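You operate a simulated robot arm through the tools that you are given. There is no shell and no other tool.

The job below is to be done with a simulated robot arm. You get a single attempt, and the scene is never put back.

## Task
Torque both rail clamp bolts in two stages: 20 Nm, then 30 Nm.
Fine: both bolts at 20 before either at 30; use the red torque wrench, reset it on the parts shelf and leave it there.

The check looks at the end state, three seconds after you hand in, the way a careful person would. Anything else that was tipped, shoved, dropped, spilled or broken makes it a failure.

## Robot
A 6-joint arm with a two-finger gripper, fixed in place. Base frame: the origin is at the foot of the arm, x ahead of it, y to its left, z up; the work surface is at about z = 500. Units: mm, rad, N and s.
Its first joint turns from -2.897 to 2.897 rad. Payload 3.43 kg.
Tool frame: the origin (TCP) lies between the finger pads and is the grasp point; the fingertips stand 20 mm ahead of it; z points along the fingers, y is the line along which they close. The gripper opens to 190 mm. The gripper's body begins 248 mm behind the TCP.
Orientation is that of the tool frame in the base frame, as [roll, pitch, yaw] about the fixed x, y, z axes, in that order (R = Rz(yaw) Ry(pitch) Rx(roll)). With the fingers straight down and closing along the base's y, the tool's x points along the base's -x, its y along +y and its z along -z.

## Interface
- The arm moves only by the tool drive_tool. Its argument "commands" is one flat list of numbers, 6 for each row, row after row: the shift along the tool's x, y, z in mm, then the turn, a rotation vector about the tool's x, y, z in rad. In form: [x, y, z, rx, ry, rz, x, y, z, rx, ry, rz, ...]. A call has 1 to 20 rows; each row shifts and turns the commanded pose from where the row before left it, along the tool's axes as they then stand. "fingers" is the opening, from 0 (shut) to 1 (fully open), set as the call begins (left out, the last holds). A row lasts 0.2 s, in which the tool goes at most 50 mm and 0.15 rad; a call with a longer step from one row to the next is refused whole, and so is a gripper value outside its range. A pose out of reach is approached as far as the arm can. The call stops where the force on the tool passes 40 N (or 10 N more than at its start, if that is more) or the arm is blocked; 0.2 s more then pass. The fingers move at their own pace (about 45 mm/s each) and stop on an object; they squeeze with about 41 N. The grip force told is the motor's: it shows also when the fingers shut on nothing. Time passes only in rows, and 0.2 s behind the last, so rows that do not move let the fingers close. The reply holds the time, the measured pose of the TCP, the force on the tool along the base axes, the opening and the grip force, in the units named above and with some noise, with the torque about the TCP (base axes, N m) and any sound that the robot's microphone picked up.
- Cameras (640 x 400 px; columns grow to the right, rows downward): "scene" is fixed at [389.4, -650.5, 1298.2]; the picture's right is [0.82, -0.57, 0.00], its down [-0.33, -0.47, -0.82] and it looks along [0.47, 0.67, -0.57] (base axes); focal length 362 px, centre (320, 200). "wrist" rides on the gripper at [70, -8, -288] in the tool frame; the picture's right is [0.12, 0.99, 0.00], its down [-0.96, 0.12, -0.25] and it looks along [-0.25, 0.03, 0.97] (tool axes); focal length 261 px, centre (320, 200). There is no depth. A picture from a camera that has moved, and an enlarged one, comes with that camera's place and axes in the base frame and with its lens. The place of the scene camera against the robot may be out by one fixed shift of up to 25 mm in any direction.
- snapshot(camera): a new picture of that camera. No time passes.
- raise_lower(by): slides the trunk up (or, below 0, down) by that many mm; the arm rides with it, the base frame stays. It gives what a move gives, with no picture.
- inspect(camera, box): a new picture of the part [left, top, right, bottom] of that camera's present view, enlarged. No time passes.
- close_job(): hands the job in; it is judged then, once.

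Nothing tells you positions but the pictures and the camera data. Unless the task says otherwise, let go and move clear before handing in.

The tools are called after ">>>" as name(argument=value, ...) on one line, values as JSON. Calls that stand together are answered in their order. drive_tool: Moves the arm, as the interface text tells. Its arguments: {"type":"object","properties":{"commands":{"type":"array","items":{"type":"number"}},"fingers":{"type":"number"}},"required":["commands"]} The other tools are called the same way: raise_lower (by) slides the trunk up or down; snapshot (camera) takes a picture; inspect (camera, box) takes an enlarged picture of a part of a camera's view; close_job () hands the job in.

At the start:

```text
time: 0.0
tool_pos: [896.7, 336.2, 889.6]
tcp_rot: [-3.141, 0.001, 3.14]
contact_force: [0.0, 0.1, -0.3]
wrist_torque: [0.02, 0.0, 0.05]
width: 190.1
gripper_force: 0.1
trunk travel left (down, up): [-100.0, 140.0]
```

scene: 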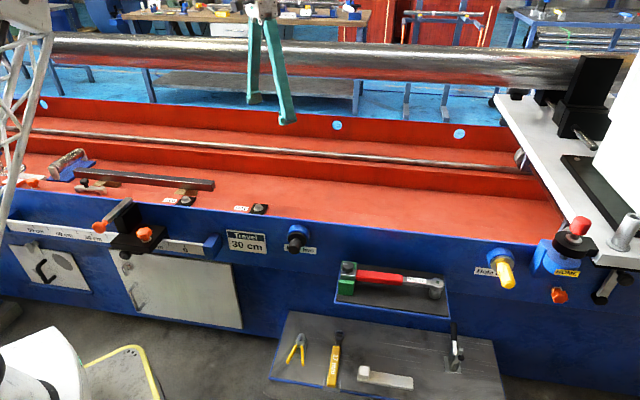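
wrist: 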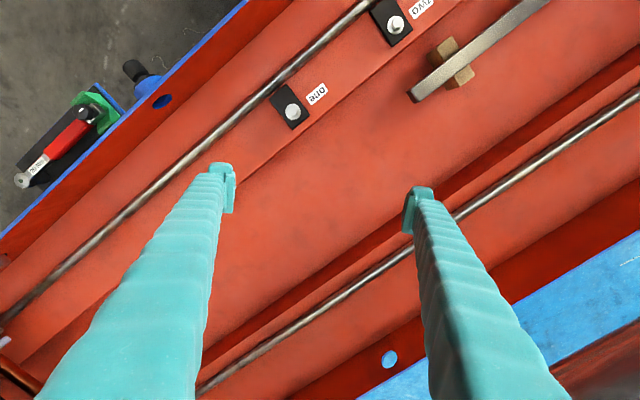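

I see a blue/red machine bed with two clamp bolts labelled "one" and "two", and a red torque wrench on a small shelf on the front. I'll look closer at everything before moving.

>>> inspect(camera="scene", box=[320, 240, 480, 340])

>>> inspect(camera="scene", box=[140, 160, 340, 285])

>>> inspect(camera="wrist", box=[0, 50, 200, 250])

>>> inspect(camera="wrist", box=[230, 0, 480, 156])

>>> inspect(camera="scene", box=[260, 300, 520, 400])

>>> inspect(camera="scene", box=[0, 130, 240, 280])

```text
4.00 times, centred on (400, 290) of scene
camera zoom: at [389.4, -650.5, 1298.2], right [0.82, -0.57, 0.0], down [-0.33, -0.47, -0.82], along [0.47, 0.67, -0.57], focal length 1448 px, centre (0, -160)
```

zoom: 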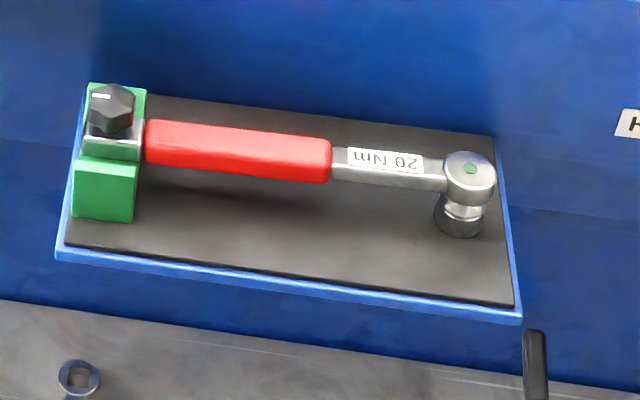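

```text
3.20 times, centred on (240, 222) of scene
camera zoom: at [389.4, -650.5, 1298.2], right [0.82, -0.57, 0.0], down [-0.33, -0.47, -0.82], along [0.47, 0.67, -0.57], focal length 1158 px, centre (576, 128)
```

zoom: 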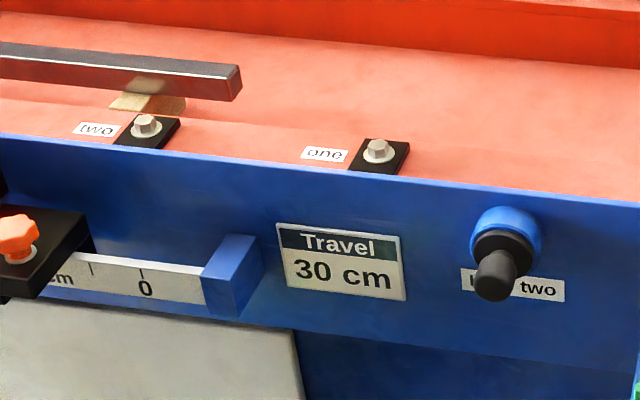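

```text
2.00 times, centred on (100, 150) of wrist
camera zoom: at [827.8, 330.7, 1177.3], right [-0.12, 0.99, 0.0], down [0.96, 0.12, 0.25], along [0.25, 0.03, -0.97], focal length 521 px, centre (760, 300)
```

zoom: 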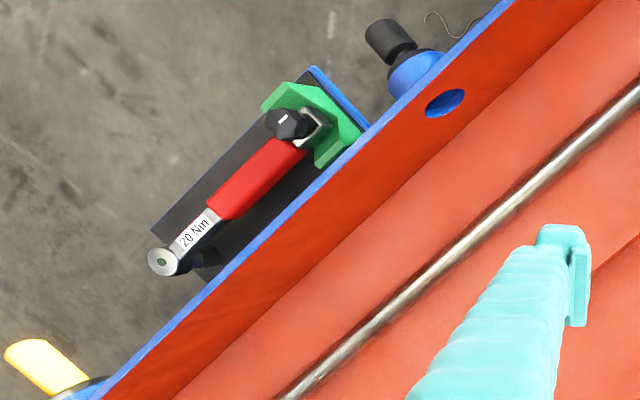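

```text
2.56 times, centred on (355, 78) of wrist
camera zoom: at [827.8, 330.7, 1177.3], right [-0.12, 0.99, 0.0], down [0.96, 0.12, 0.25], along [0.25, 0.03, -0.97], focal length 667 px, centre (230, 512)
```

zoom: 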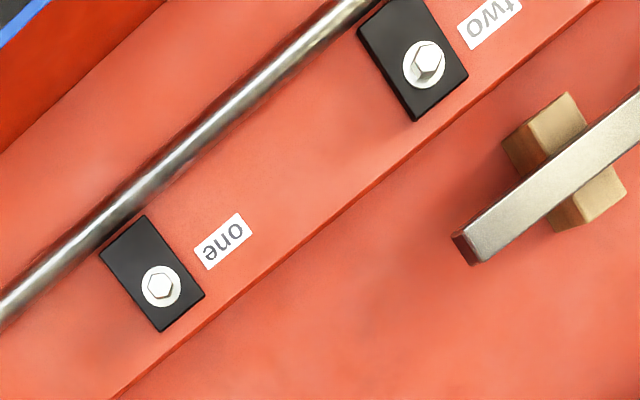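

```text
2.46 times, centred on (390, 350) of scene
camera zoom: at [389.4, -650.5, 1298.2], right [0.82, -0.57, 0.0], down [-0.33, -0.47, -0.82], along [0.47, 0.67, -0.57], focal length 891 px, centre (148, -169)
```

zoom: 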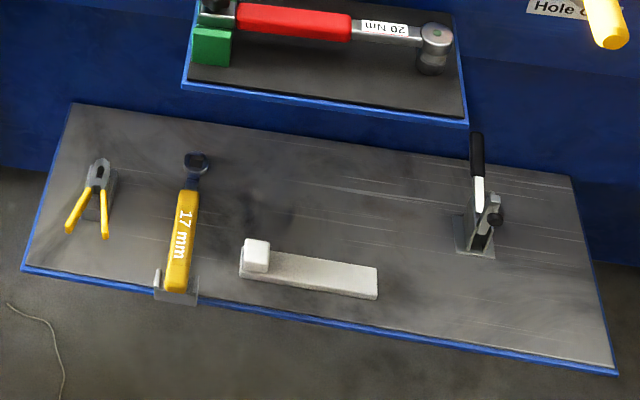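

```text
2.67 times, centred on (120, 205) of scene
camera zoom: at [389.4, -650.5, 1298.2], right [0.82, -0.57, 0.0], down [-0.33, -0.47, -0.82], along [0.47, 0.67, -0.57], focal length 965 px, centre (853, 187)
```

zoom: 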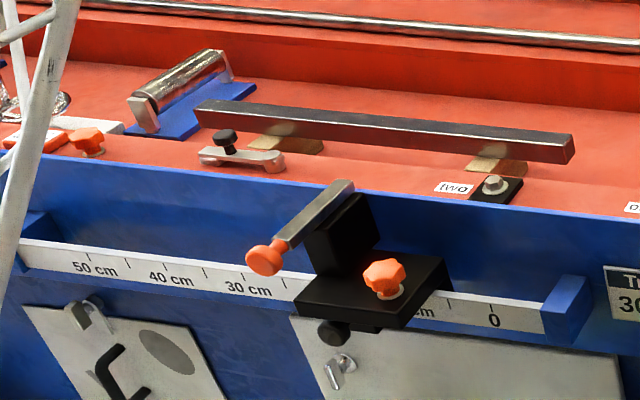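

The red wrench sits on the small black-topped shelf, with its knob in a green holder and its label reading 20 Nm. Bolt one is at roughly (792, 268, 590) and bolt two at roughly (605, 454, 590). First I'll rotate the tool so it aligns with the bed, which runs about 45° to the base.

>>> drive_tool(commands=[0, 0, 0, 0, 0, 0.1309, 0, 0, 0, 0, 0, 0.1309, 0, 0, 0, 0, 0, 0.1309, 0, 0, 0, 0, 0, 0.1309, 0, 0, 0, 0, 0, 0.1309, 0, 0, 0, 0, 0, 0.1309])

>>> snapshot(camera="wrist")

```text
time: 1.4
tool_pos: [896.5, 336.3, 888.2]
tcp_rot: [-3.141, 0.001, 2.353]
contact_force: [1.0, -0.5, -0.1]
wrist_torque: [0.01, 0.0, -0.05]
width: 190.0
gripper_force: 0.2
trunk travel left (down, up): [-100.0, 140.0]
```

```text
taken
camera wrist: at [842.1, 382.7, 1176.7], right [0.62, 0.78, 0.0], down [0.76, -0.6, 0.25], along [0.19, -0.15, -0.97], focal length 261 px, centre (320, 200)
```

wrist: 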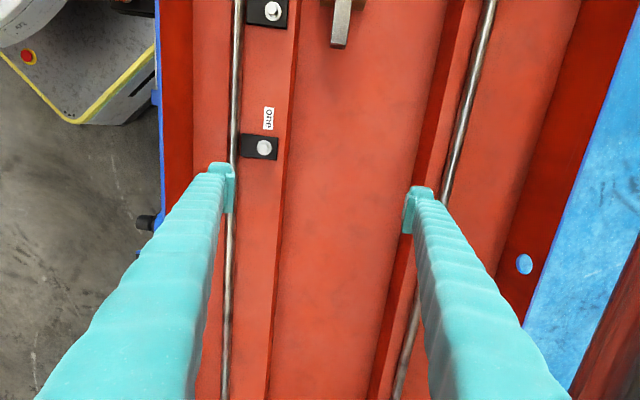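

The tool is now lined up with the bed. Next I'll travel high over to the wrench shelf to view it from above.

>>> drive_tool(commands=[-27, -29.8, 0, 0, 0, 0, -27, -29.8, 0, 0, 0, 0, -27, -29.8, 0, 0, 0, 0, -27, -29.8, 0, 0, 0, 0, -27, -29.8, 0, 0, 0, 0, -27, -29.8, 0, 0, 0, 0, -27, -29.8, 0, 0, 0, 0, -27, -29.8, 0, 0, 0, 0, -27, -29.8, 0, 0, 0, 0, -27, -29.8, 0, 0, 0, 0, -27, -29.8, 0, 0, 0, 0, -27, -29.8, 0, 0, 0, 0, -27, -29.8, 0, 0, 0, 0])

>>> snapshot(camera="wrist")

>>> snapshot(camera="scene")

```text
time: 4.2
tool_pos: [872.1, -186.2, 888.2]
tcp_rot: [3.14, 0.001, 2.357]
contact_force: [0.8, 1.1, 0.2]
wrist_torque: [-0.16, 0.01, -0.01]
width: 189.9
gripper_force: 0.0
trunk travel left (down, up): [-100.0, 140.0]
```

```text
taken
camera wrist: at [818.1, -140.5, 1177.3], right [0.62, 0.79, 0.0], down [0.76, -0.6, 0.25], along [0.19, -0.15, -0.97], focal length 261 px, centre (320, 200)
```

wrist: 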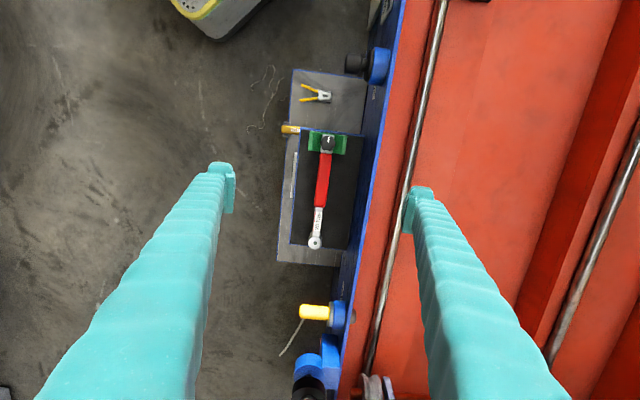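

```text
taken
```

scene: 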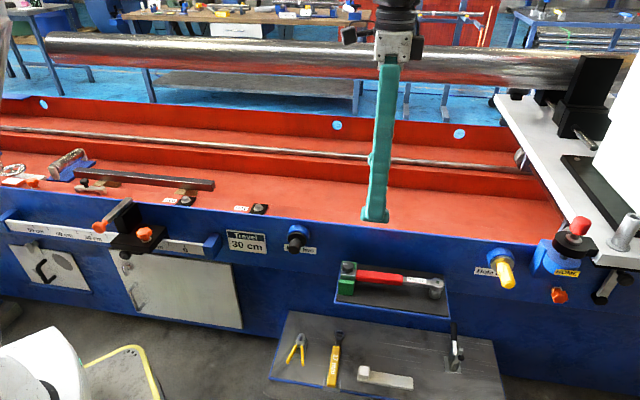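

>>> inspect(camera="wrist", box=[270, 110, 390, 270])

>>> inspect(camera="wrist", box=[290, 120, 370, 170])

>>> inspect(camera="wrist", box=[280, 200, 360, 260])

>>> inspect(camera="scene", box=[325, 250, 385, 310])

>>> inspect(camera="scene", box=[395, 260, 455, 310])

```text
2.50 times, centred on (330, 190) of wrist
camera zoom: at [818.1, -140.5, 1177.3], right [0.62, 0.79, 0.0], down [0.76, -0.6, 0.25], along [0.19, -0.15, -0.97], focal length 652 px, centre (295, 225)
```

zoom: 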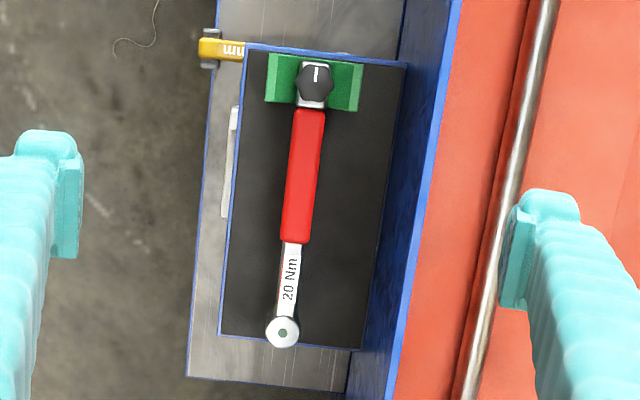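

```text
8.00 times, centred on (330, 145) of wrist
camera zoom: at [818.1, -140.5, 1177.3], right [0.62, 0.79, 0.0], down [0.76, -0.6, 0.25], along [0.19, -0.15, -0.97], focal length 2085 px, centre (240, 640)
```

zoom: 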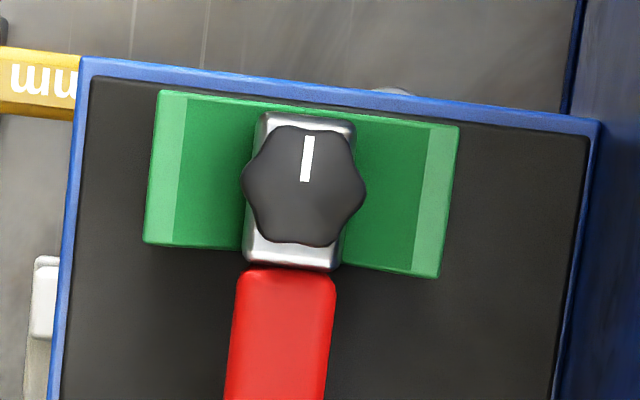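

```text
6.67 times, centred on (320, 230) of wrist
camera zoom: at [818.1, -140.5, 1177.3], right [0.62, 0.79, 0.0], down [0.76, -0.6, 0.25], along [0.19, -0.15, -0.97], focal length 1738 px, centre (320, 0)
```

zoom: 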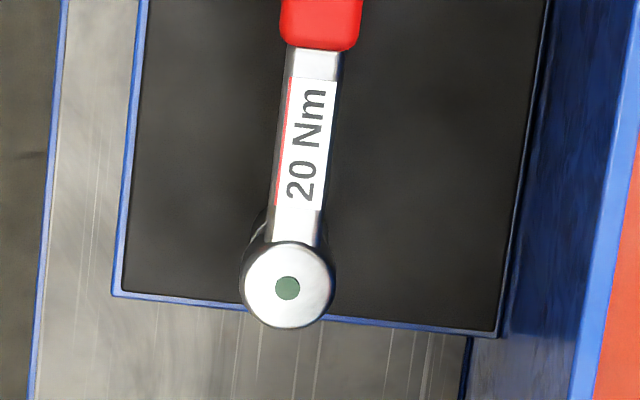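

```text
6.67 times, centred on (355, 280) of scene
camera zoom: at [389.4, -650.5, 1298.2], right [0.82, -0.57, 0.0], down [-0.33, -0.47, -0.82], along [0.47, 0.67, -0.57], focal length 2413 px, centre (87, -333)
```

zoom: 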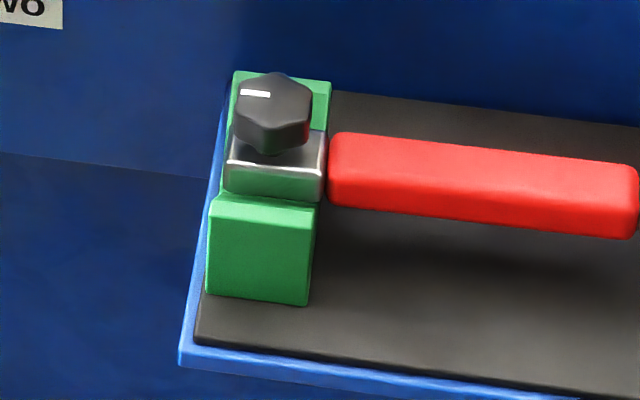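

```text
8.00 times, centred on (425, 285) of scene
camera zoom: at [389.4, -650.5, 1298.2], right [0.82, -0.57, 0.0], down [-0.33, -0.47, -0.82], along [0.47, 0.67, -0.57], focal length 2896 px, centre (-520, -480)
```

zoom: 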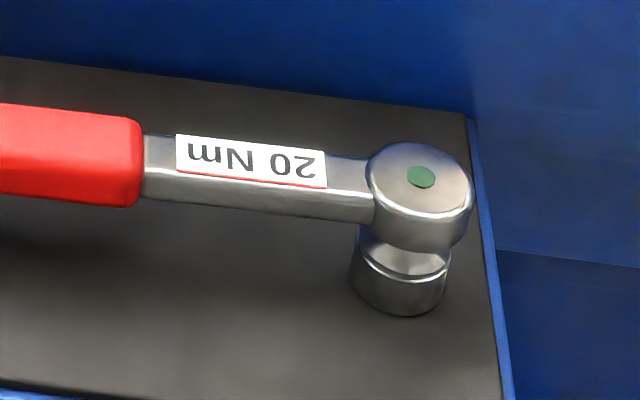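

The wrench runs along the bed direction: its knob is at about (844, -140, 635) and its head at about (1005, -301, 620). The tall front wall is at z≈704, just beyond it. I'll narrow the fingers to about 60 mm and come in above the middle of the red handle.

>>> drive_tool(commands=[-6.45, 1.575, 10, 0, 0, 0, -6.45, 1.575, 10, 0, 0, 0, -6.45, 1.575, 10, 0, 0, 0, -6.45, 1.575, 10, 0, 0, 0, -6.45, 1.575, 10, 0, 0, 0, -6.45, 1.575, 10, 0, 0, 0, -6.45, 1.575, 10, 0, 0, 0, -6.45, 1.575, 10, 0, 0, 0], fingers=0.32)

>>> snapshot(camera="wrist")

>>> snapshot(camera="scene")

```text
time: 6.0
tool_pos: [918.2, -214.2, 809.6]
tcp_rot: [3.141, 0.0, 2.357]
contact_force: [-1.0, -0.3, 1.3]
wrist_torque: [-0.02, -0.01, 0.0]
width: 61.0
gripper_force: 0.1
trunk travel left (down, up): [-100.0, 140.0]
```

```text
taken
camera wrist: at [863.6, -167.9, 1096.9], right [0.62, 0.79, 0.0], down [0.76, -0.6, 0.25], along [0.2, -0.15, -0.97], focal length 261 px, centre (320, 200)
```

wrist: 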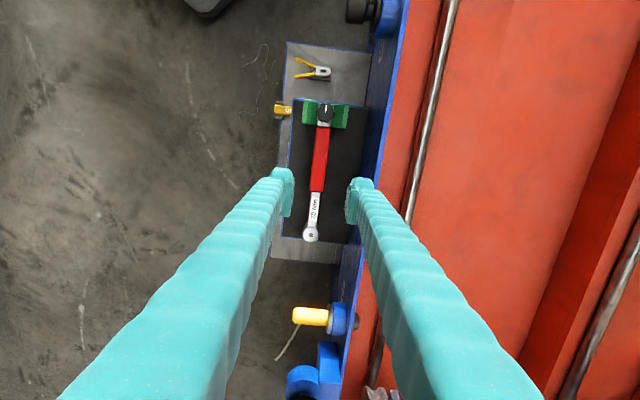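

```text
taken
```

scene: 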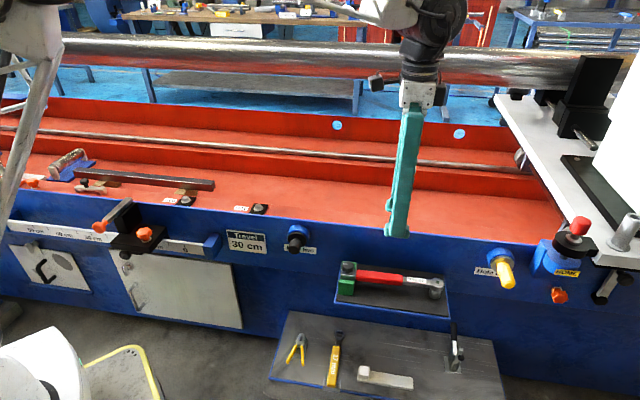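

The fingers are centred over the handle. Now I'll go down most of the way and check.

>>> drive_tool(commands=[0, 0, 17, 0, 0, 0, 0, 0, 17, 0, 0, 0, 0, 0, 17, 0, 0, 0, 0, 0, 17, 0, 0, 0, 0, 0, 17, 0, 0, 0, 0, 0, 17, 0, 0, 0, 0, 0, 17, 0, 0, 0, 0, 0, 17, 0, 0, 0, 0, 0, 17, 0, 0, 0, 0, 0, 9, 0, 0, 0])

>>> snapshot(camera="wrist")

>>> inspect(camera="scene", box=[320, 220, 480, 320])

```text
time: 8.2
tool_pos: [915.4, -214.1, 646.9]
tcp_rot: [-3.139, 0.0, 2.357]
contact_force: [0.3, -0.4, -0.8]
wrist_torque: [0.01, 0.0, 0.0]
width: 61.1
gripper_force: 0.1
trunk travel left (down, up): [-100.0, 140.0]
```

```text
taken
camera wrist: at [860.9, -167.9, 935.7], right [0.62, 0.79, 0.0], down [0.76, -0.6, 0.25], along [0.19, -0.15, -0.97], focal length 261 px, centre (320, 200)
```

wrist: 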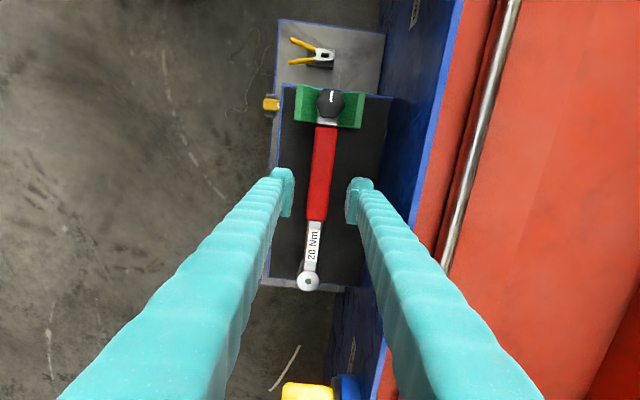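

```text
4.00 times, centred on (400, 270) of scene
camera zoom: at [389.4, -650.5, 1298.2], right [0.82, -0.57, 0.0], down [-0.33, -0.47, -0.82], along [0.47, 0.67, -0.57], focal length 1448 px, centre (0, -80)
```

zoom: 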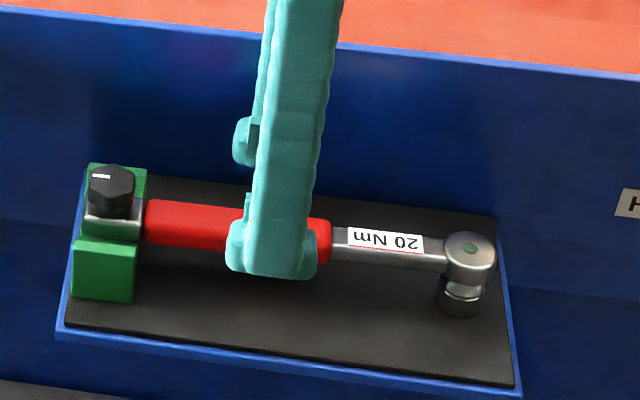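

The fingers straddle the red handle and everything lines up. I'll lower to the handle's mid-height and then grip.

>>> drive_tool(commands=[0, 1, 9, 0, 0, 0, 0, 0.7, 9, 0, 0, 0, 0, 0, 9, 0, 0, 0, 0, 0, 8, 0, 0, 0, 0, 0, 0, 0, 0, 0])

>>> inspect(camera="scene", box=[320, 220, 480, 320])

>>> snapshot(camera="wrist")

```text
time: 9.4
tool_pos: [918.3, -211.6, 612.6]
tcp_rot: [-3.141, 0.0, 2.355]
contact_force: [-0.3, -0.1, 0.4]
wrist_torque: [-0.02, -0.03, -0.01]
width: 61.2
gripper_force: 0.1
trunk travel left (down, up): [-100.0, 140.0]
```

```text
4.00 times, centred on (400, 270) of scene
camera zoom: at [389.4, -650.5, 1298.2], right [0.82, -0.57, 0.0], down [-0.33, -0.47, -0.82], along [0.47, 0.67, -0.57], focal length 1448 px, centre (0, -80)
```

zoom: 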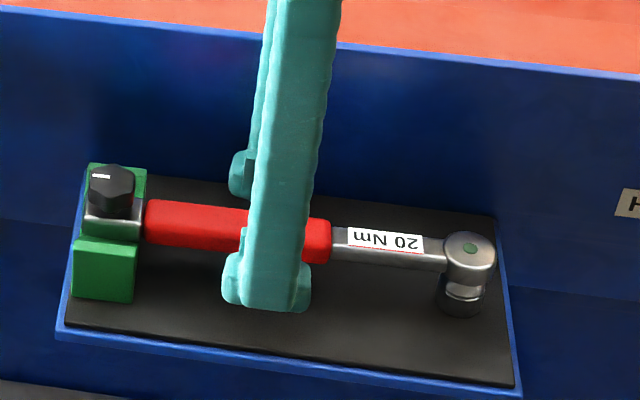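

```text
taken
camera wrist: at [864.5, -164.9, 901.1], right [0.62, 0.79, 0.0], down [0.76, -0.6, 0.25], along [0.19, -0.15, -0.97], focal length 261 px, centre (320, 200)
```

wrist: 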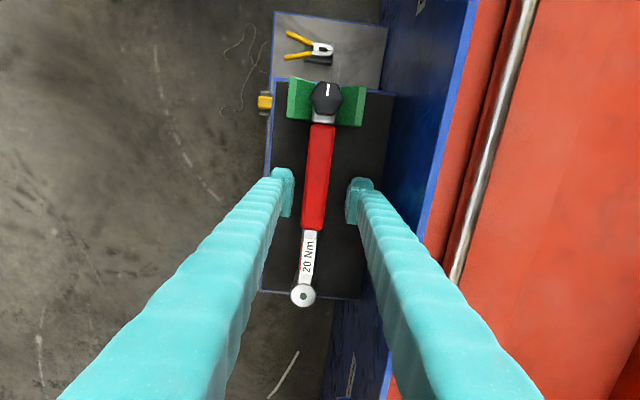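

>>> drive_tool(commands=[0, -1.5, 0, 0, 0, 0, 0, 0, 0, 0, 0, 0, 0, 0, 0, 0, 0, 0, 0, 0, 0, 0, 0, 0, 0, 0, 0, 0, 0, 0, 0, 0, 0, 0, 0, 0], fingers=0.0)

>>> snapshot(camera="wrist")

```text
time: 10.8
tool_pos: [917.5, -212.3, 613.6]
tcp_rot: [-3.141, 0.001, 2.355]
contact_force: [-0.7, 0.1, -0.3]
wrist_torque: [-0.04, -0.17, 0.14]
width: 26.1
gripper_force: 41.3
trunk travel left (down, up): [-100.0, 140.0]
```

```text
taken
camera wrist: at [863.3, -166.3, 901.2], right [0.62, 0.79, 0.0], down [0.76, -0.6, 0.25], along [0.19, -0.15, -0.97], focal length 261 px, centre (320, 200)
```

wrist: 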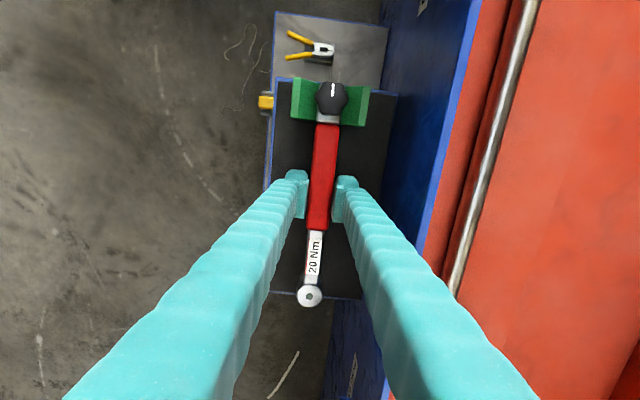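

I have a grip on the handle, 26 mm wide. Now a slow lift to check the weight and balance.

>>> drive_tool(commands=[0, 0, -4, 0, 0, 0, 0, 0, -4, 0, 0, 0, 0, 0, -4, 0, 0, 0, 0, 0, -4, 0, 0, 0, 0, 0, -4, 0, 0, 0])

>>> inspect(camera="scene", box=[320, 220, 480, 320])

>>> snapshot(camera="wrist")

```text
time: 12.0
tool_pos: [916.5, -213.0, 633.3]
tcp_rot: [-3.141, -0.002, 2.357]
contact_force: [0.0, -0.2, -4.3]
wrist_torque: [0.0, 0.05, -0.03]
width: 26.1
gripper_force: 40.7
trunk travel left (down, up): [-100.0, 140.0]
```

```text
4.00 times, centred on (400, 270) of scene
camera zoom: at [389.4, -650.5, 1298.2], right [0.82, -0.57, 0.0], down [-0.33, -0.47, -0.82], along [0.47, 0.67, -0.57], focal length 1448 px, centre (0, -80)
```

zoom: 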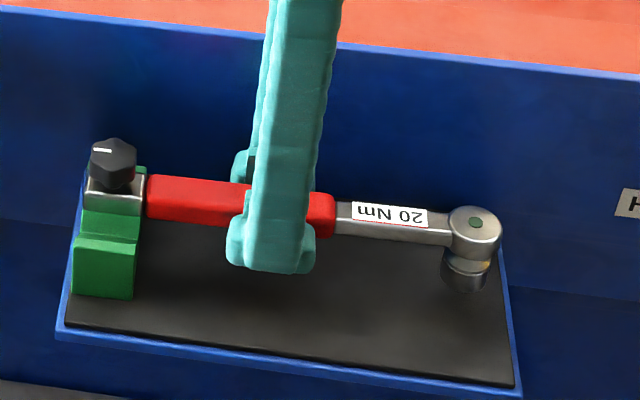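

```text
taken
camera wrist: at [862.2, -167.5, 921.7], right [0.62, 0.79, 0.0], down [0.76, -0.6, 0.25], along [0.19, -0.15, -0.97], focal length 261 px, centre (320, 200)
```

wrist: 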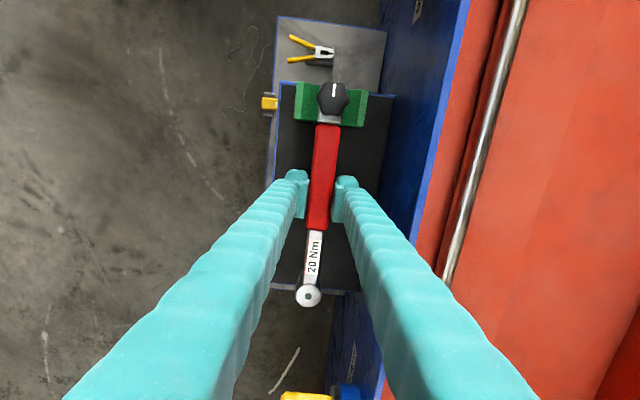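

The wrench is lifted level and balanced, at about 0.44 kg. I'll raise it clear of the front wall.

>>> drive_tool(commands=[0, 0, -10, 0, 0, 0, 0, 0, -15, 0, 0, 0, 0, 0, -16, 0, 0, 0, 0, 0, -16, 0, 0, 0, 0, 0, -16, 0, 0, 0, 0, 0, -16, 0, 0, 0, 0, 0, -16, 0, 0, 0, 0, 0, -16, 0, 0, 0, 0, 0, -16, 0, 0, 0, 0, 0, -16, 0, 0, 0, 0, 0, -10, 0, 0, 0, 0, 0, -5, 0, 0, 0])

>>> snapshot(camera="wrist")

>>> snapshot(camera="scene")

```text
time: 14.6
tool_pos: [917.7, -211.7, 800.4]
tcp_rot: [3.141, 0.001, 2.355]
contact_force: [0.3, -0.7, -3.5]
wrist_torque: [0.02, 0.04, 0.02]
width: 25.9
gripper_force: 41.1
trunk travel left (down, up): [-100.0, 140.0]
```

```text
taken
camera wrist: at [862.9, -166.2, 1089.3], right [0.62, 0.79, 0.0], down [0.76, -0.6, 0.25], along [0.19, -0.15, -0.97], focal length 261 px, centre (320, 200)
```

wrist: 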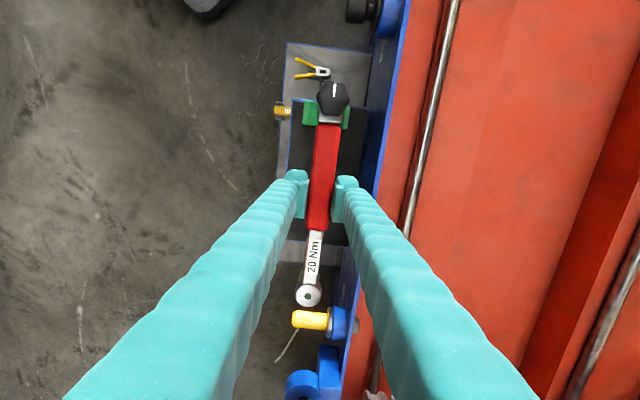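

```text
taken
```

scene: 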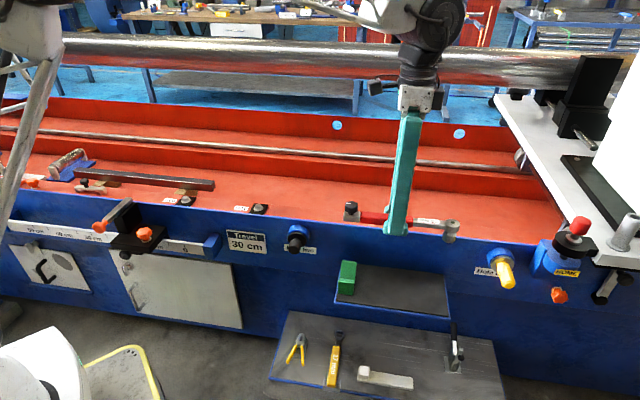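

>>> drive_tool(commands=[12, 6.3, 0, 0, 0, 0, 24, 12.6, 0, 0, 0, 0, 30.75, 16.19, 0, 0, 0, 0, 30.75, 16.19, 0, 0, 0, 0, 30.75, 16.19, 0, 0, 0, 0, 30.75, 16.19, 0, 0, 0, 0, 30.75, 16.19, 0, 0, 0, 0, 30.75, 16.19, 0, 0, 0, 0, 30.75, 16.19, 0, 0, 0, 0, 30.75, 16.19, 0, 0, 0, 0, 30.75, 16.19, 0, 0, 0, 0, 30.75, 16.19, 0, 0, 0, 0, 30.75, 16.19, 0, 0, 0, 0, 30.75, 16.19, 0, 0, 0, 0, 30.75, 16.19, 0, 0, 0, 0, 30.75, 16.19, 0, 0, 0, 0, 30.75, 16.19, 0, 0, 0, 0, 30.75, 16.19, 0, 0, 0, 0, 18, 9.5, 0, 0, 0, 0, 8, 4, 0, 0, 0, 0])

>>> snapshot(camera="wrist")

>>> snapshot(camera="scene")

```text
time: 18.8
tool_pos: [730.9, 386.8, 799.9]
tcp_rot: [-3.141, 0.0, 2.356]
contact_force: [-0.1, 0.3, -3.8]
wrist_torque: [0.04, 0.01, 0.0]
width: 26.0
gripper_force: 41.2
trunk travel left (down, up): [-100.0, 140.0]
```

```text
taken
camera wrist: at [676.3, 432.6, 1089.3], right [0.62, 0.79, 0.0], down [0.76, -0.6, 0.25], along [0.19, -0.15, -0.97], focal length 261 px, centre (320, 200)
```

wrist: 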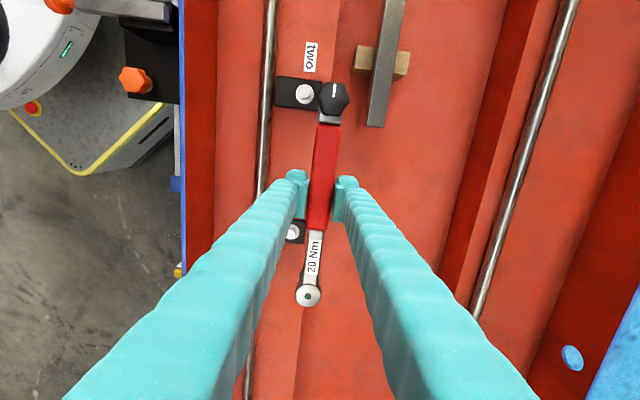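

```text
taken
```

scene: 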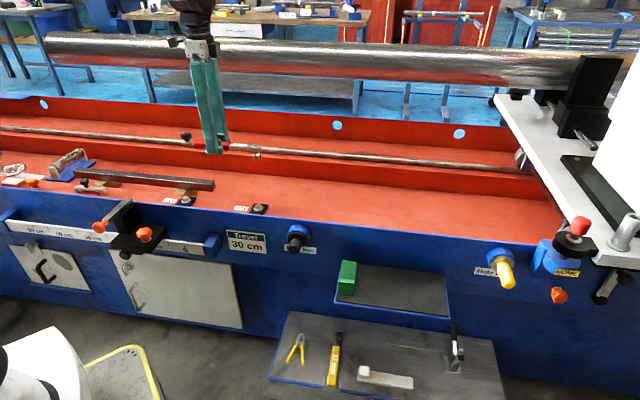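

>>> inspect(camera="wrist", box=[270, 70, 350, 120])

>>> inspect(camera="wrist", box=[280, 210, 360, 260])

>>> inspect(camera="scene", box=[150, 180, 280, 230])

>>> inspect(camera="scene", box=[170, 120, 280, 170])

```text
8.00 times, centred on (310, 95) of wrist
camera zoom: at [676.3, 432.6, 1089.3], right [0.62, 0.79, 0.0], down [0.76, -0.6, 0.25], along [0.19, -0.15, -0.97], focal length 2085 px, centre (400, 1040)
```

zoom: 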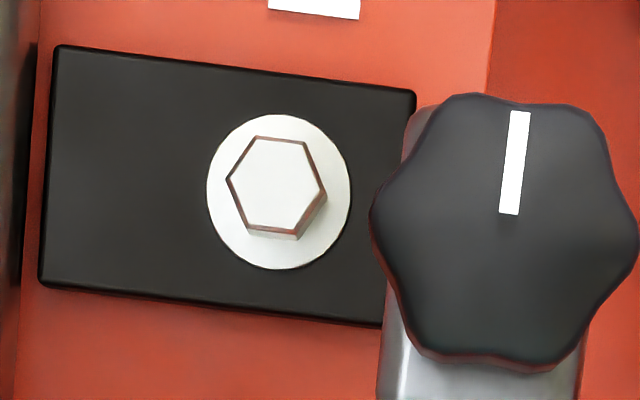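

```text
8.00 times, centred on (320, 235) of wrist
camera zoom: at [676.3, 432.6, 1089.3], right [0.62, 0.79, 0.0], down [0.76, -0.6, 0.25], along [0.19, -0.15, -0.97], focal length 2085 px, centre (320, -80)
```

zoom: 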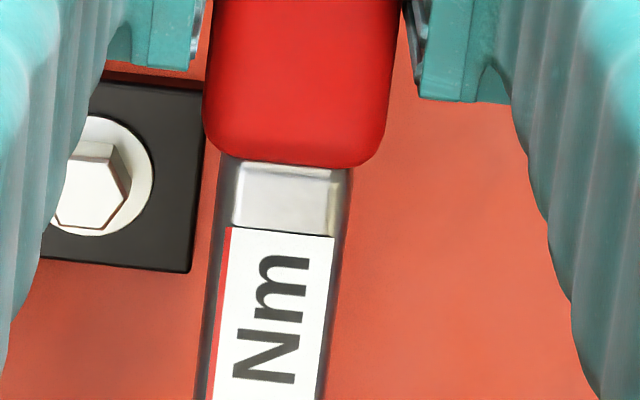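

```text
4.92 times, centred on (215, 205) of scene
camera zoom: at [389.4, -650.5, 1298.2], right [0.82, -0.57, 0.0], down [-0.33, -0.47, -0.82], along [0.47, 0.67, -0.57], focal length 1782 px, centre (837, 175)
```

zoom: 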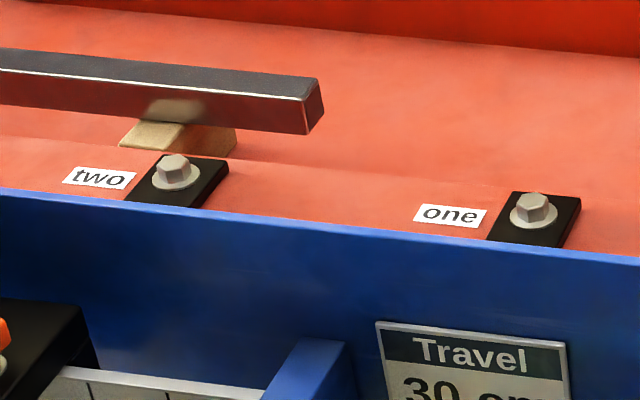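

```text
5.82 times, centred on (225, 145) of scene
camera zoom: at [389.4, -650.5, 1298.2], right [0.82, -0.57, 0.0], down [-0.33, -0.47, -0.82], along [0.47, 0.67, -0.57], focal length 2106 px, centre (873, 520)
```

zoom: 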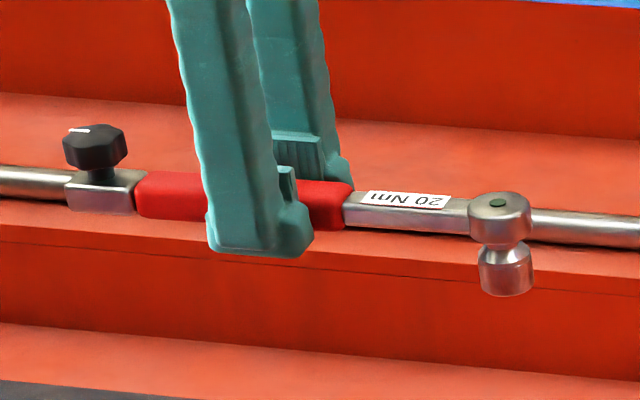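

Both bolt heads are visible and their tops are at about z≈600. I'll lower the wrench next to bolt one, about 40 mm to the bed side, for an accurate close view.

>>> drive_tool(commands=[0, 2, 14, 0, 0, 0, 0, 2, 14, 0, 0, 0, 0, 2, 14, 0, 0, 0, 0, 0, 14, 0, 0, 0, 0, 0, 14, 0, 0, 0, 0, 0, 14, 0, 0, 0, 0, 0, 14, 0, 0, 0, 0, 0, 10, 0, 0, 0])

>>> snapshot(camera="wrist")

>>> inspect(camera="wrist", box=[240, 240, 340, 320])

>>> inspect(camera="scene", box=[150, 120, 310, 220])

```text
time: 20.6
tool_pos: [733.9, 389.6, 691.2]
tcp_rot: [-3.14, 0.001, 2.357]
contact_force: [0.2, 0.1, -3.0]
wrist_torque: [0.04, -0.01, 0.02]
width: 26.0
gripper_force: 41.5
trunk travel left (down, up): [-100.0, 140.0]
```

```text
taken
camera wrist: at [679.6, 436.5, 979.7], right [0.62, 0.79, 0.0], down [0.76, -0.6, 0.25], along [0.19, -0.15, -0.97], focal length 261 px, centre (320, 200)
```

wrist: 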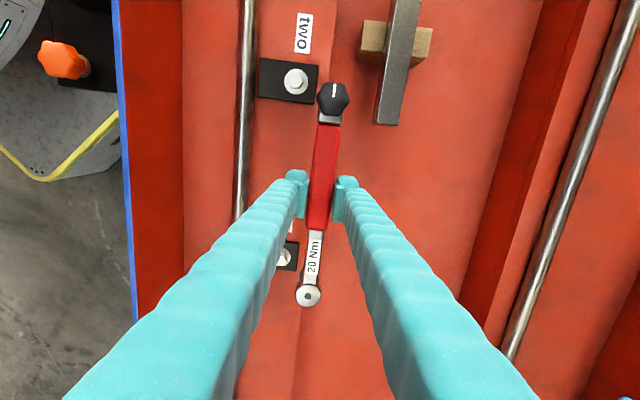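

```text
5.00 times, centred on (290, 280) of wrist
camera zoom: at [679.6, 436.5, 979.7], right [0.62, 0.79, 0.0], down [0.76, -0.6, 0.25], along [0.19, -0.15, -0.97], focal length 1303 px, centre (470, -200)
```

zoom: 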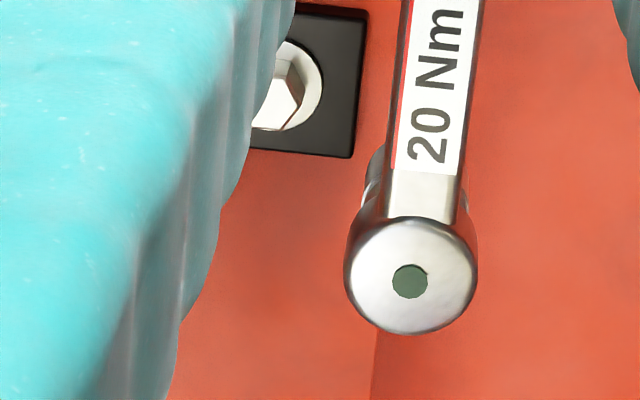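

```text
4.00 times, centred on (230, 170) of scene
camera zoom: at [389.4, -650.5, 1298.2], right [0.82, -0.57, 0.0], down [-0.33, -0.47, -0.82], along [0.47, 0.67, -0.57], focal length 1448 px, centre (680, 320)
```

zoom: 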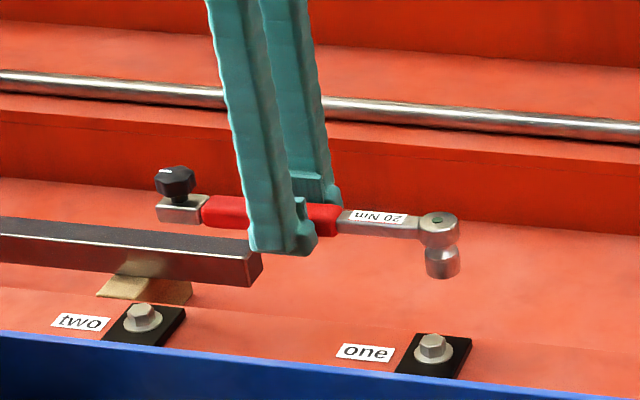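

The finger hides the bolt from this angle. I'll shift the tool back so bolt one shows between the fingers, beyond the wrench head.

>>> drive_tool(commands=[16, -5.5, 0, 0, 0, 0, 16, -5.5, 0, 0, 0, 0, 16, -5.5, 0, 0, 0, 0, 16, -5.5, 0, 0, 0, 0, 16, -5.5, 0, 0, 0, 0, 16, -5.5, 0, 0, 0, 0, 16, -5.5, 0, 0, 0, 0, 16, -5.5, 0, 0, 0, 0, 0, 0, 0, 0, 0, 0])

>>> snapshot(camera="wrist")

>>> inspect(camera="wrist", box=[260, 280, 360, 360])

>>> inspect(camera="scene", box=[150, 150, 280, 230])

```text
time: 22.6
tool_pos: [615.5, 448.7, 689.2]
tcp_rot: [3.141, -0.001, 2.356]
contact_force: [0.3, 0.6, -4.5]
wrist_torque: [0.01, 0.0, 0.0]
width: 26.0
gripper_force: 40.9
trunk travel left (down, up): [-100.0, 140.0]
```

```text
taken
camera wrist: at [560.5, 495.3, 978.1], right [0.62, 0.79, 0.0], down [0.76, -0.6, 0.25], along [0.19, -0.15, -0.97], focal length 261 px, centre (320, 200)
```

wrist: 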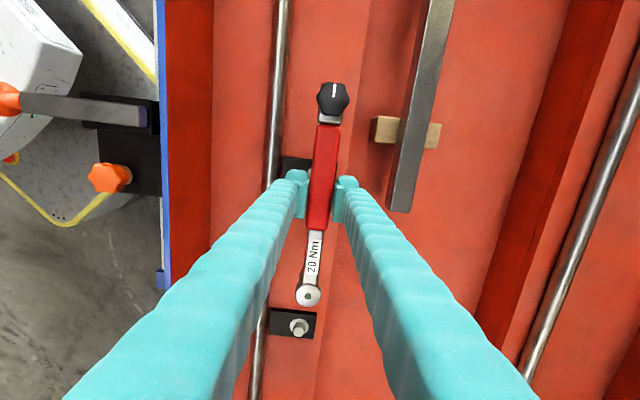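

```text
5.00 times, centred on (310, 320) of wrist
camera zoom: at [560.5, 495.3, 978.1], right [0.62, 0.79, 0.0], down [0.76, -0.6, 0.25], along [0.19, -0.15, -0.97], focal length 1303 px, centre (370, -400)
```

zoom: 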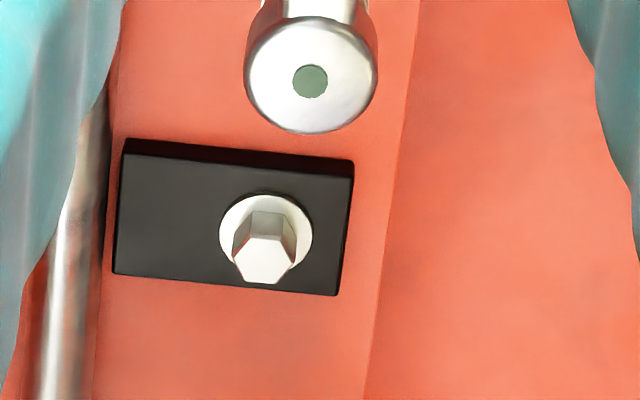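

```text
4.92 times, centred on (215, 190) of scene
camera zoom: at [389.4, -650.5, 1298.2], right [0.82, -0.57, 0.0], down [-0.33, -0.47, -0.82], along [0.47, 0.67, -0.57], focal length 1782 px, centre (837, 249)
```

zoom: 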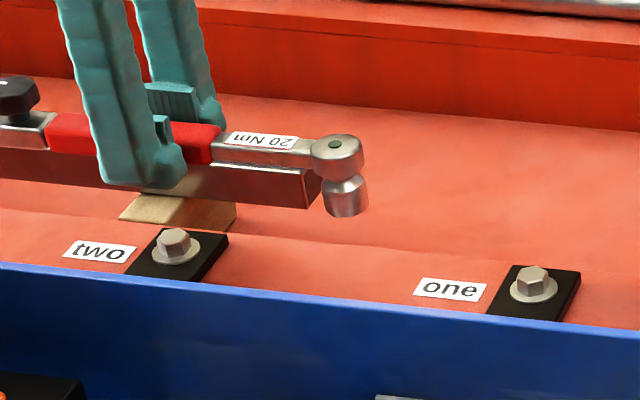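

Bolt one comes out at u≈370, v≈749, with its hex top at z≈613, consistent across all the views. I'll bring the wrench head directly over bolt one, with about 20 mm of gap.

>>> drive_tool(commands=[-16, -0.7, 0, 0, 0, 0, -16, -0.7, 0, 0, 0, 0, -16, -0.7, 0, 0, 0, 0, -16, -0.7, 0, 0, 0, 0, -16, -0.7, 0, 0, 0, 0, -16, -0.7, 0, 0, 0, 0, -16, -0.7, 0, 0, 0, 0, -16, -0.6, 0, 0, 0, 0, 0, 0, 8, 0, 0, 0, 0, 0, 7, 0, 0, 0, 0, 0, 0, 0, 0, 0])

>>> inspect(camera="scene", box=[210, 160, 310, 230])

>>> snapshot(camera="wrist")

>>> inspect(camera="wrist", box=[260, 250, 360, 330])

```text
time: 25.0
tool_pos: [699.8, 355.3, 676.0]
tcp_rot: [-3.141, 0.002, 2.355]
contact_force: [0.0, 0.4, -3.4]
wrist_torque: [0.01, 0.01, 0.02]
width: 25.9
gripper_force: 40.7
trunk travel left (down, up): [-100.0, 140.0]
```

```text
5.71 times, centred on (260, 195) of scene
camera zoom: at [389.4, -650.5, 1298.2], right [0.82, -0.57, 0.0], down [-0.33, -0.47, -0.82], along [0.47, 0.67, -0.57], focal length 2068 px, centre (663, 229)
```

zoom: 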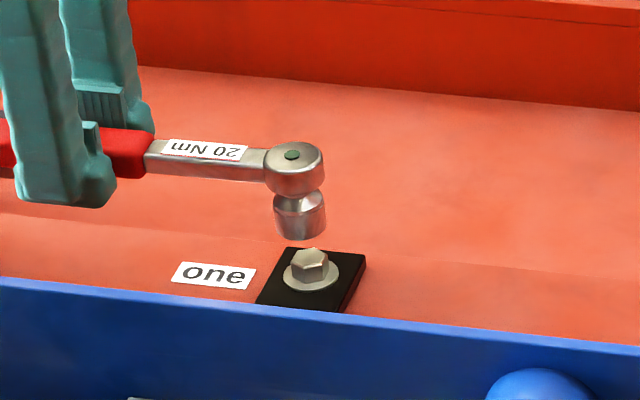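

```text
taken
camera wrist: at [645.0, 401.8, 964.0], right [0.62, 0.79, 0.0], down [0.76, -0.6, 0.25], along [0.19, -0.15, -0.97], focal length 261 px, centre (320, 200)
```

wrist: 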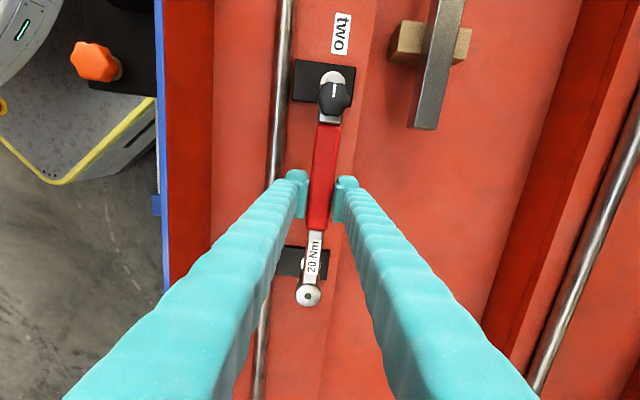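

```text
5.00 times, centred on (310, 290) of wrist
camera zoom: at [645.0, 401.8, 964.0], right [0.62, 0.79, 0.0], down [0.76, -0.6, 0.25], along [0.19, -0.15, -0.97], focal length 1303 px, centre (370, -250)
```

zoom: 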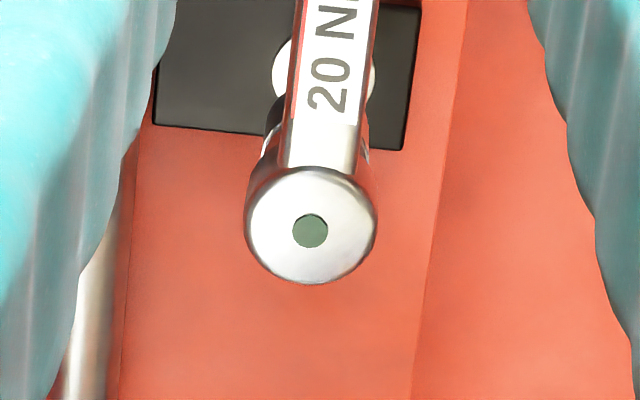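

>>> inspect(camera="scene", box=[245, 175, 285, 215])

>>> inspect(camera="wrist", box=[290, 240, 340, 290])

```text
10.00 times, centred on (265, 195) of scene
camera zoom: at [389.4, -650.5, 1298.2], right [0.82, -0.57, 0.0], down [-0.33, -0.47, -0.82], along [0.47, 0.67, -0.57], focal length 3619 px, centre (870, 250)
```

zoom: 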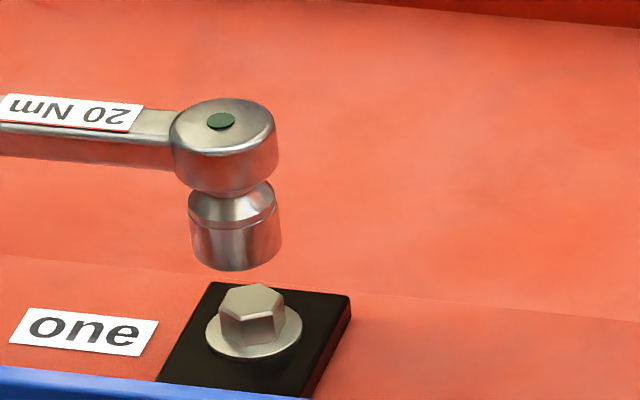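

```text
8.00 times, centred on (315, 265) of wrist
camera zoom: at [645.0, 401.8, 964.0], right [0.62, 0.79, 0.0], down [0.76, -0.6, 0.25], along [0.19, -0.15, -0.97], focal length 2085 px, centre (360, -320)
```

zoom: 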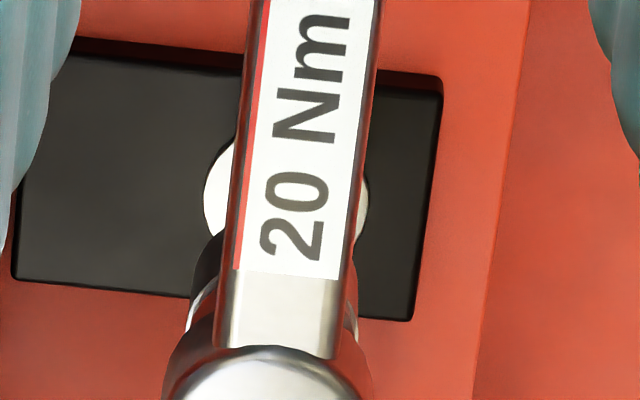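

>>> inspect(camera="scene", box=[250, 195, 275, 212])

>>> inspect(camera="scene", box=[172, 186, 197, 203])

>>> inspect(camera="scene", box=[240, 176, 270, 200])

```text
16.00 times, centred on (262, 204) of scene
camera zoom: at [389.4, -650.5, 1298.2], right [0.82, -0.57, 0.0], down [-0.33, -0.47, -0.82], along [0.47, 0.67, -0.57], focal length 5791 px, centre (1240, 144)
```

zoom: 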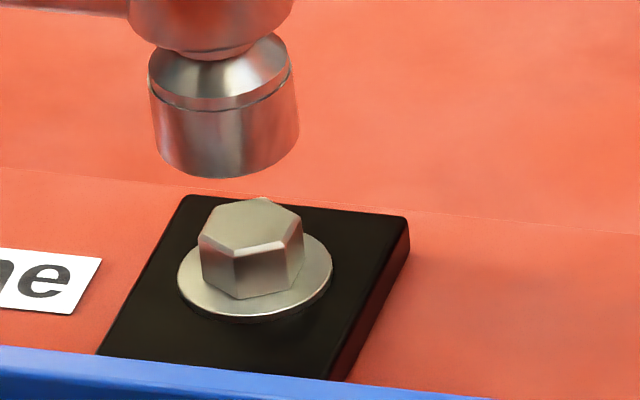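

```text
16.00 times, centred on (184, 194) of scene
camera zoom: at [389.4, -650.5, 1298.2], right [0.82, -0.57, 0.0], down [-0.33, -0.47, -0.82], along [0.47, 0.67, -0.57], focal length 5791 px, centre (2488, 288)
```

zoom: 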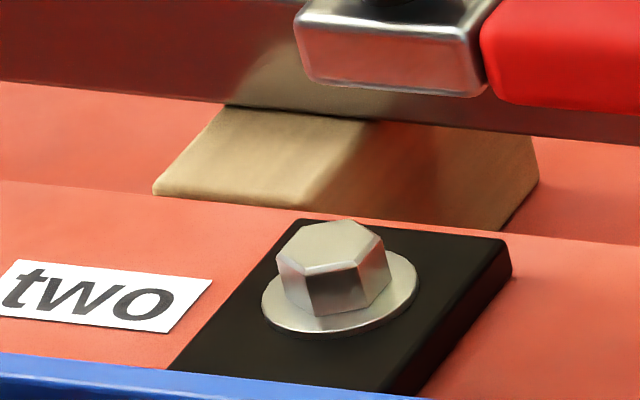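

```text
16.00 times, centred on (255, 188) of scene
camera zoom: at [389.4, -650.5, 1298.2], right [0.82, -0.57, 0.0], down [-0.33, -0.47, -0.82], along [0.47, 0.67, -0.57], focal length 5791 px, centre (1360, 392)
```

zoom: 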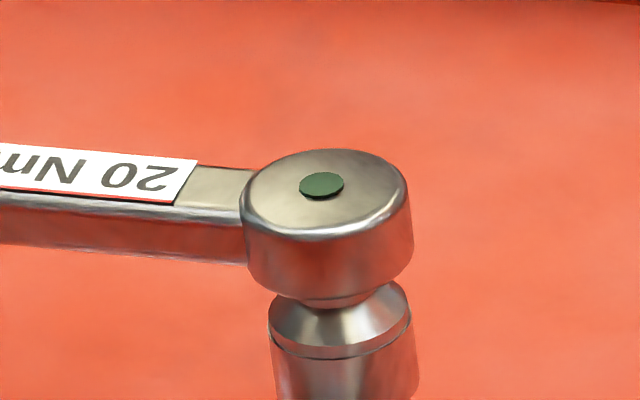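

The head is nearly over bolt one; the views say I'm about 2.8 mm short along the bed. I'll correct that, turn the wrench about 5.6° clockwise around the bolt axis to match the hex flats, and lower to just above the hex.

>>> drive_tool(commands=[-1.4, 0, 0, 0, 0, 0, -1.4, 0, 0, 0, 0, 0, -0.075, 6.076, 0, 0, 0, 0.049, -0.075, 6.076, 0, 0, 0, 0.049, 0, 0, 6, 0, 0, 0, 0, 0, 6, 0, 0, 0, 0, 0, 4, 0, 0, 0, 0, 0, 0, 0, 0, 0])

>>> inspect(camera="scene", box=[245, 180, 280, 210])

>>> inspect(camera="wrist", box=[280, 240, 350, 310])

```text
time: 26.8
tool_pos: [712.9, 361.5, 662.1]
tcp_rot: [3.141, 0.001, 2.258]
contact_force: [-0.2, 0.0, -3.3]
wrist_torque: [0.03, -0.01, 0.06]
width: 25.9
gripper_force: 41.5
trunk travel left (down, up): [-100.0, 140.0]
```

```text
13.33 times, centred on (262, 195) of scene
camera zoom: at [389.4, -650.5, 1298.2], right [0.82, -0.57, 0.0], down [-0.33, -0.47, -0.82], along [0.47, 0.67, -0.57], focal length 4826 px, centre (1087, 267)
```

zoom: 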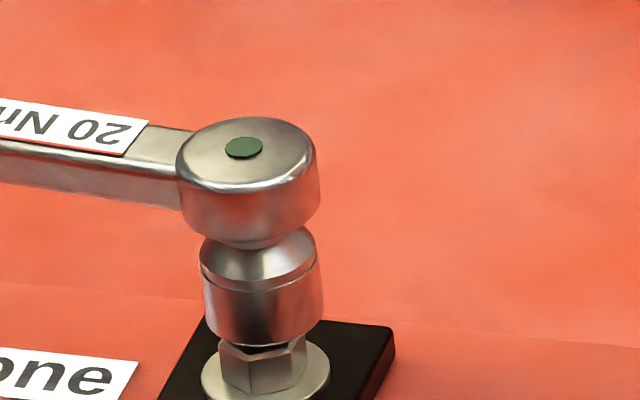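

```text
5.71 times, centred on (315, 275) of wrist
camera zoom: at [661.6, 412.5, 949.1], right [0.69, 0.72, 0.0], down [0.7, -0.67, 0.25], along [0.18, -0.17, -0.97], focal length 1489 px, centre (349, -229)
```

zoom: 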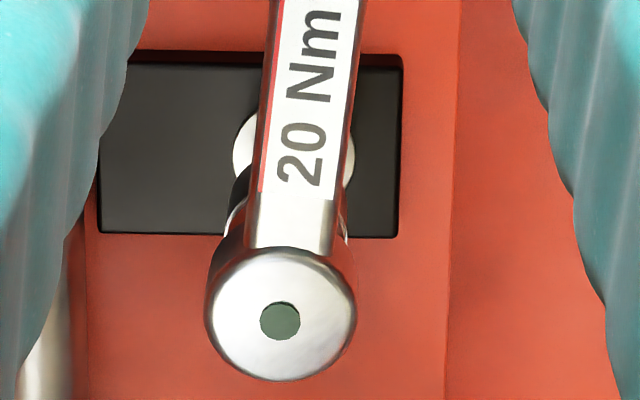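

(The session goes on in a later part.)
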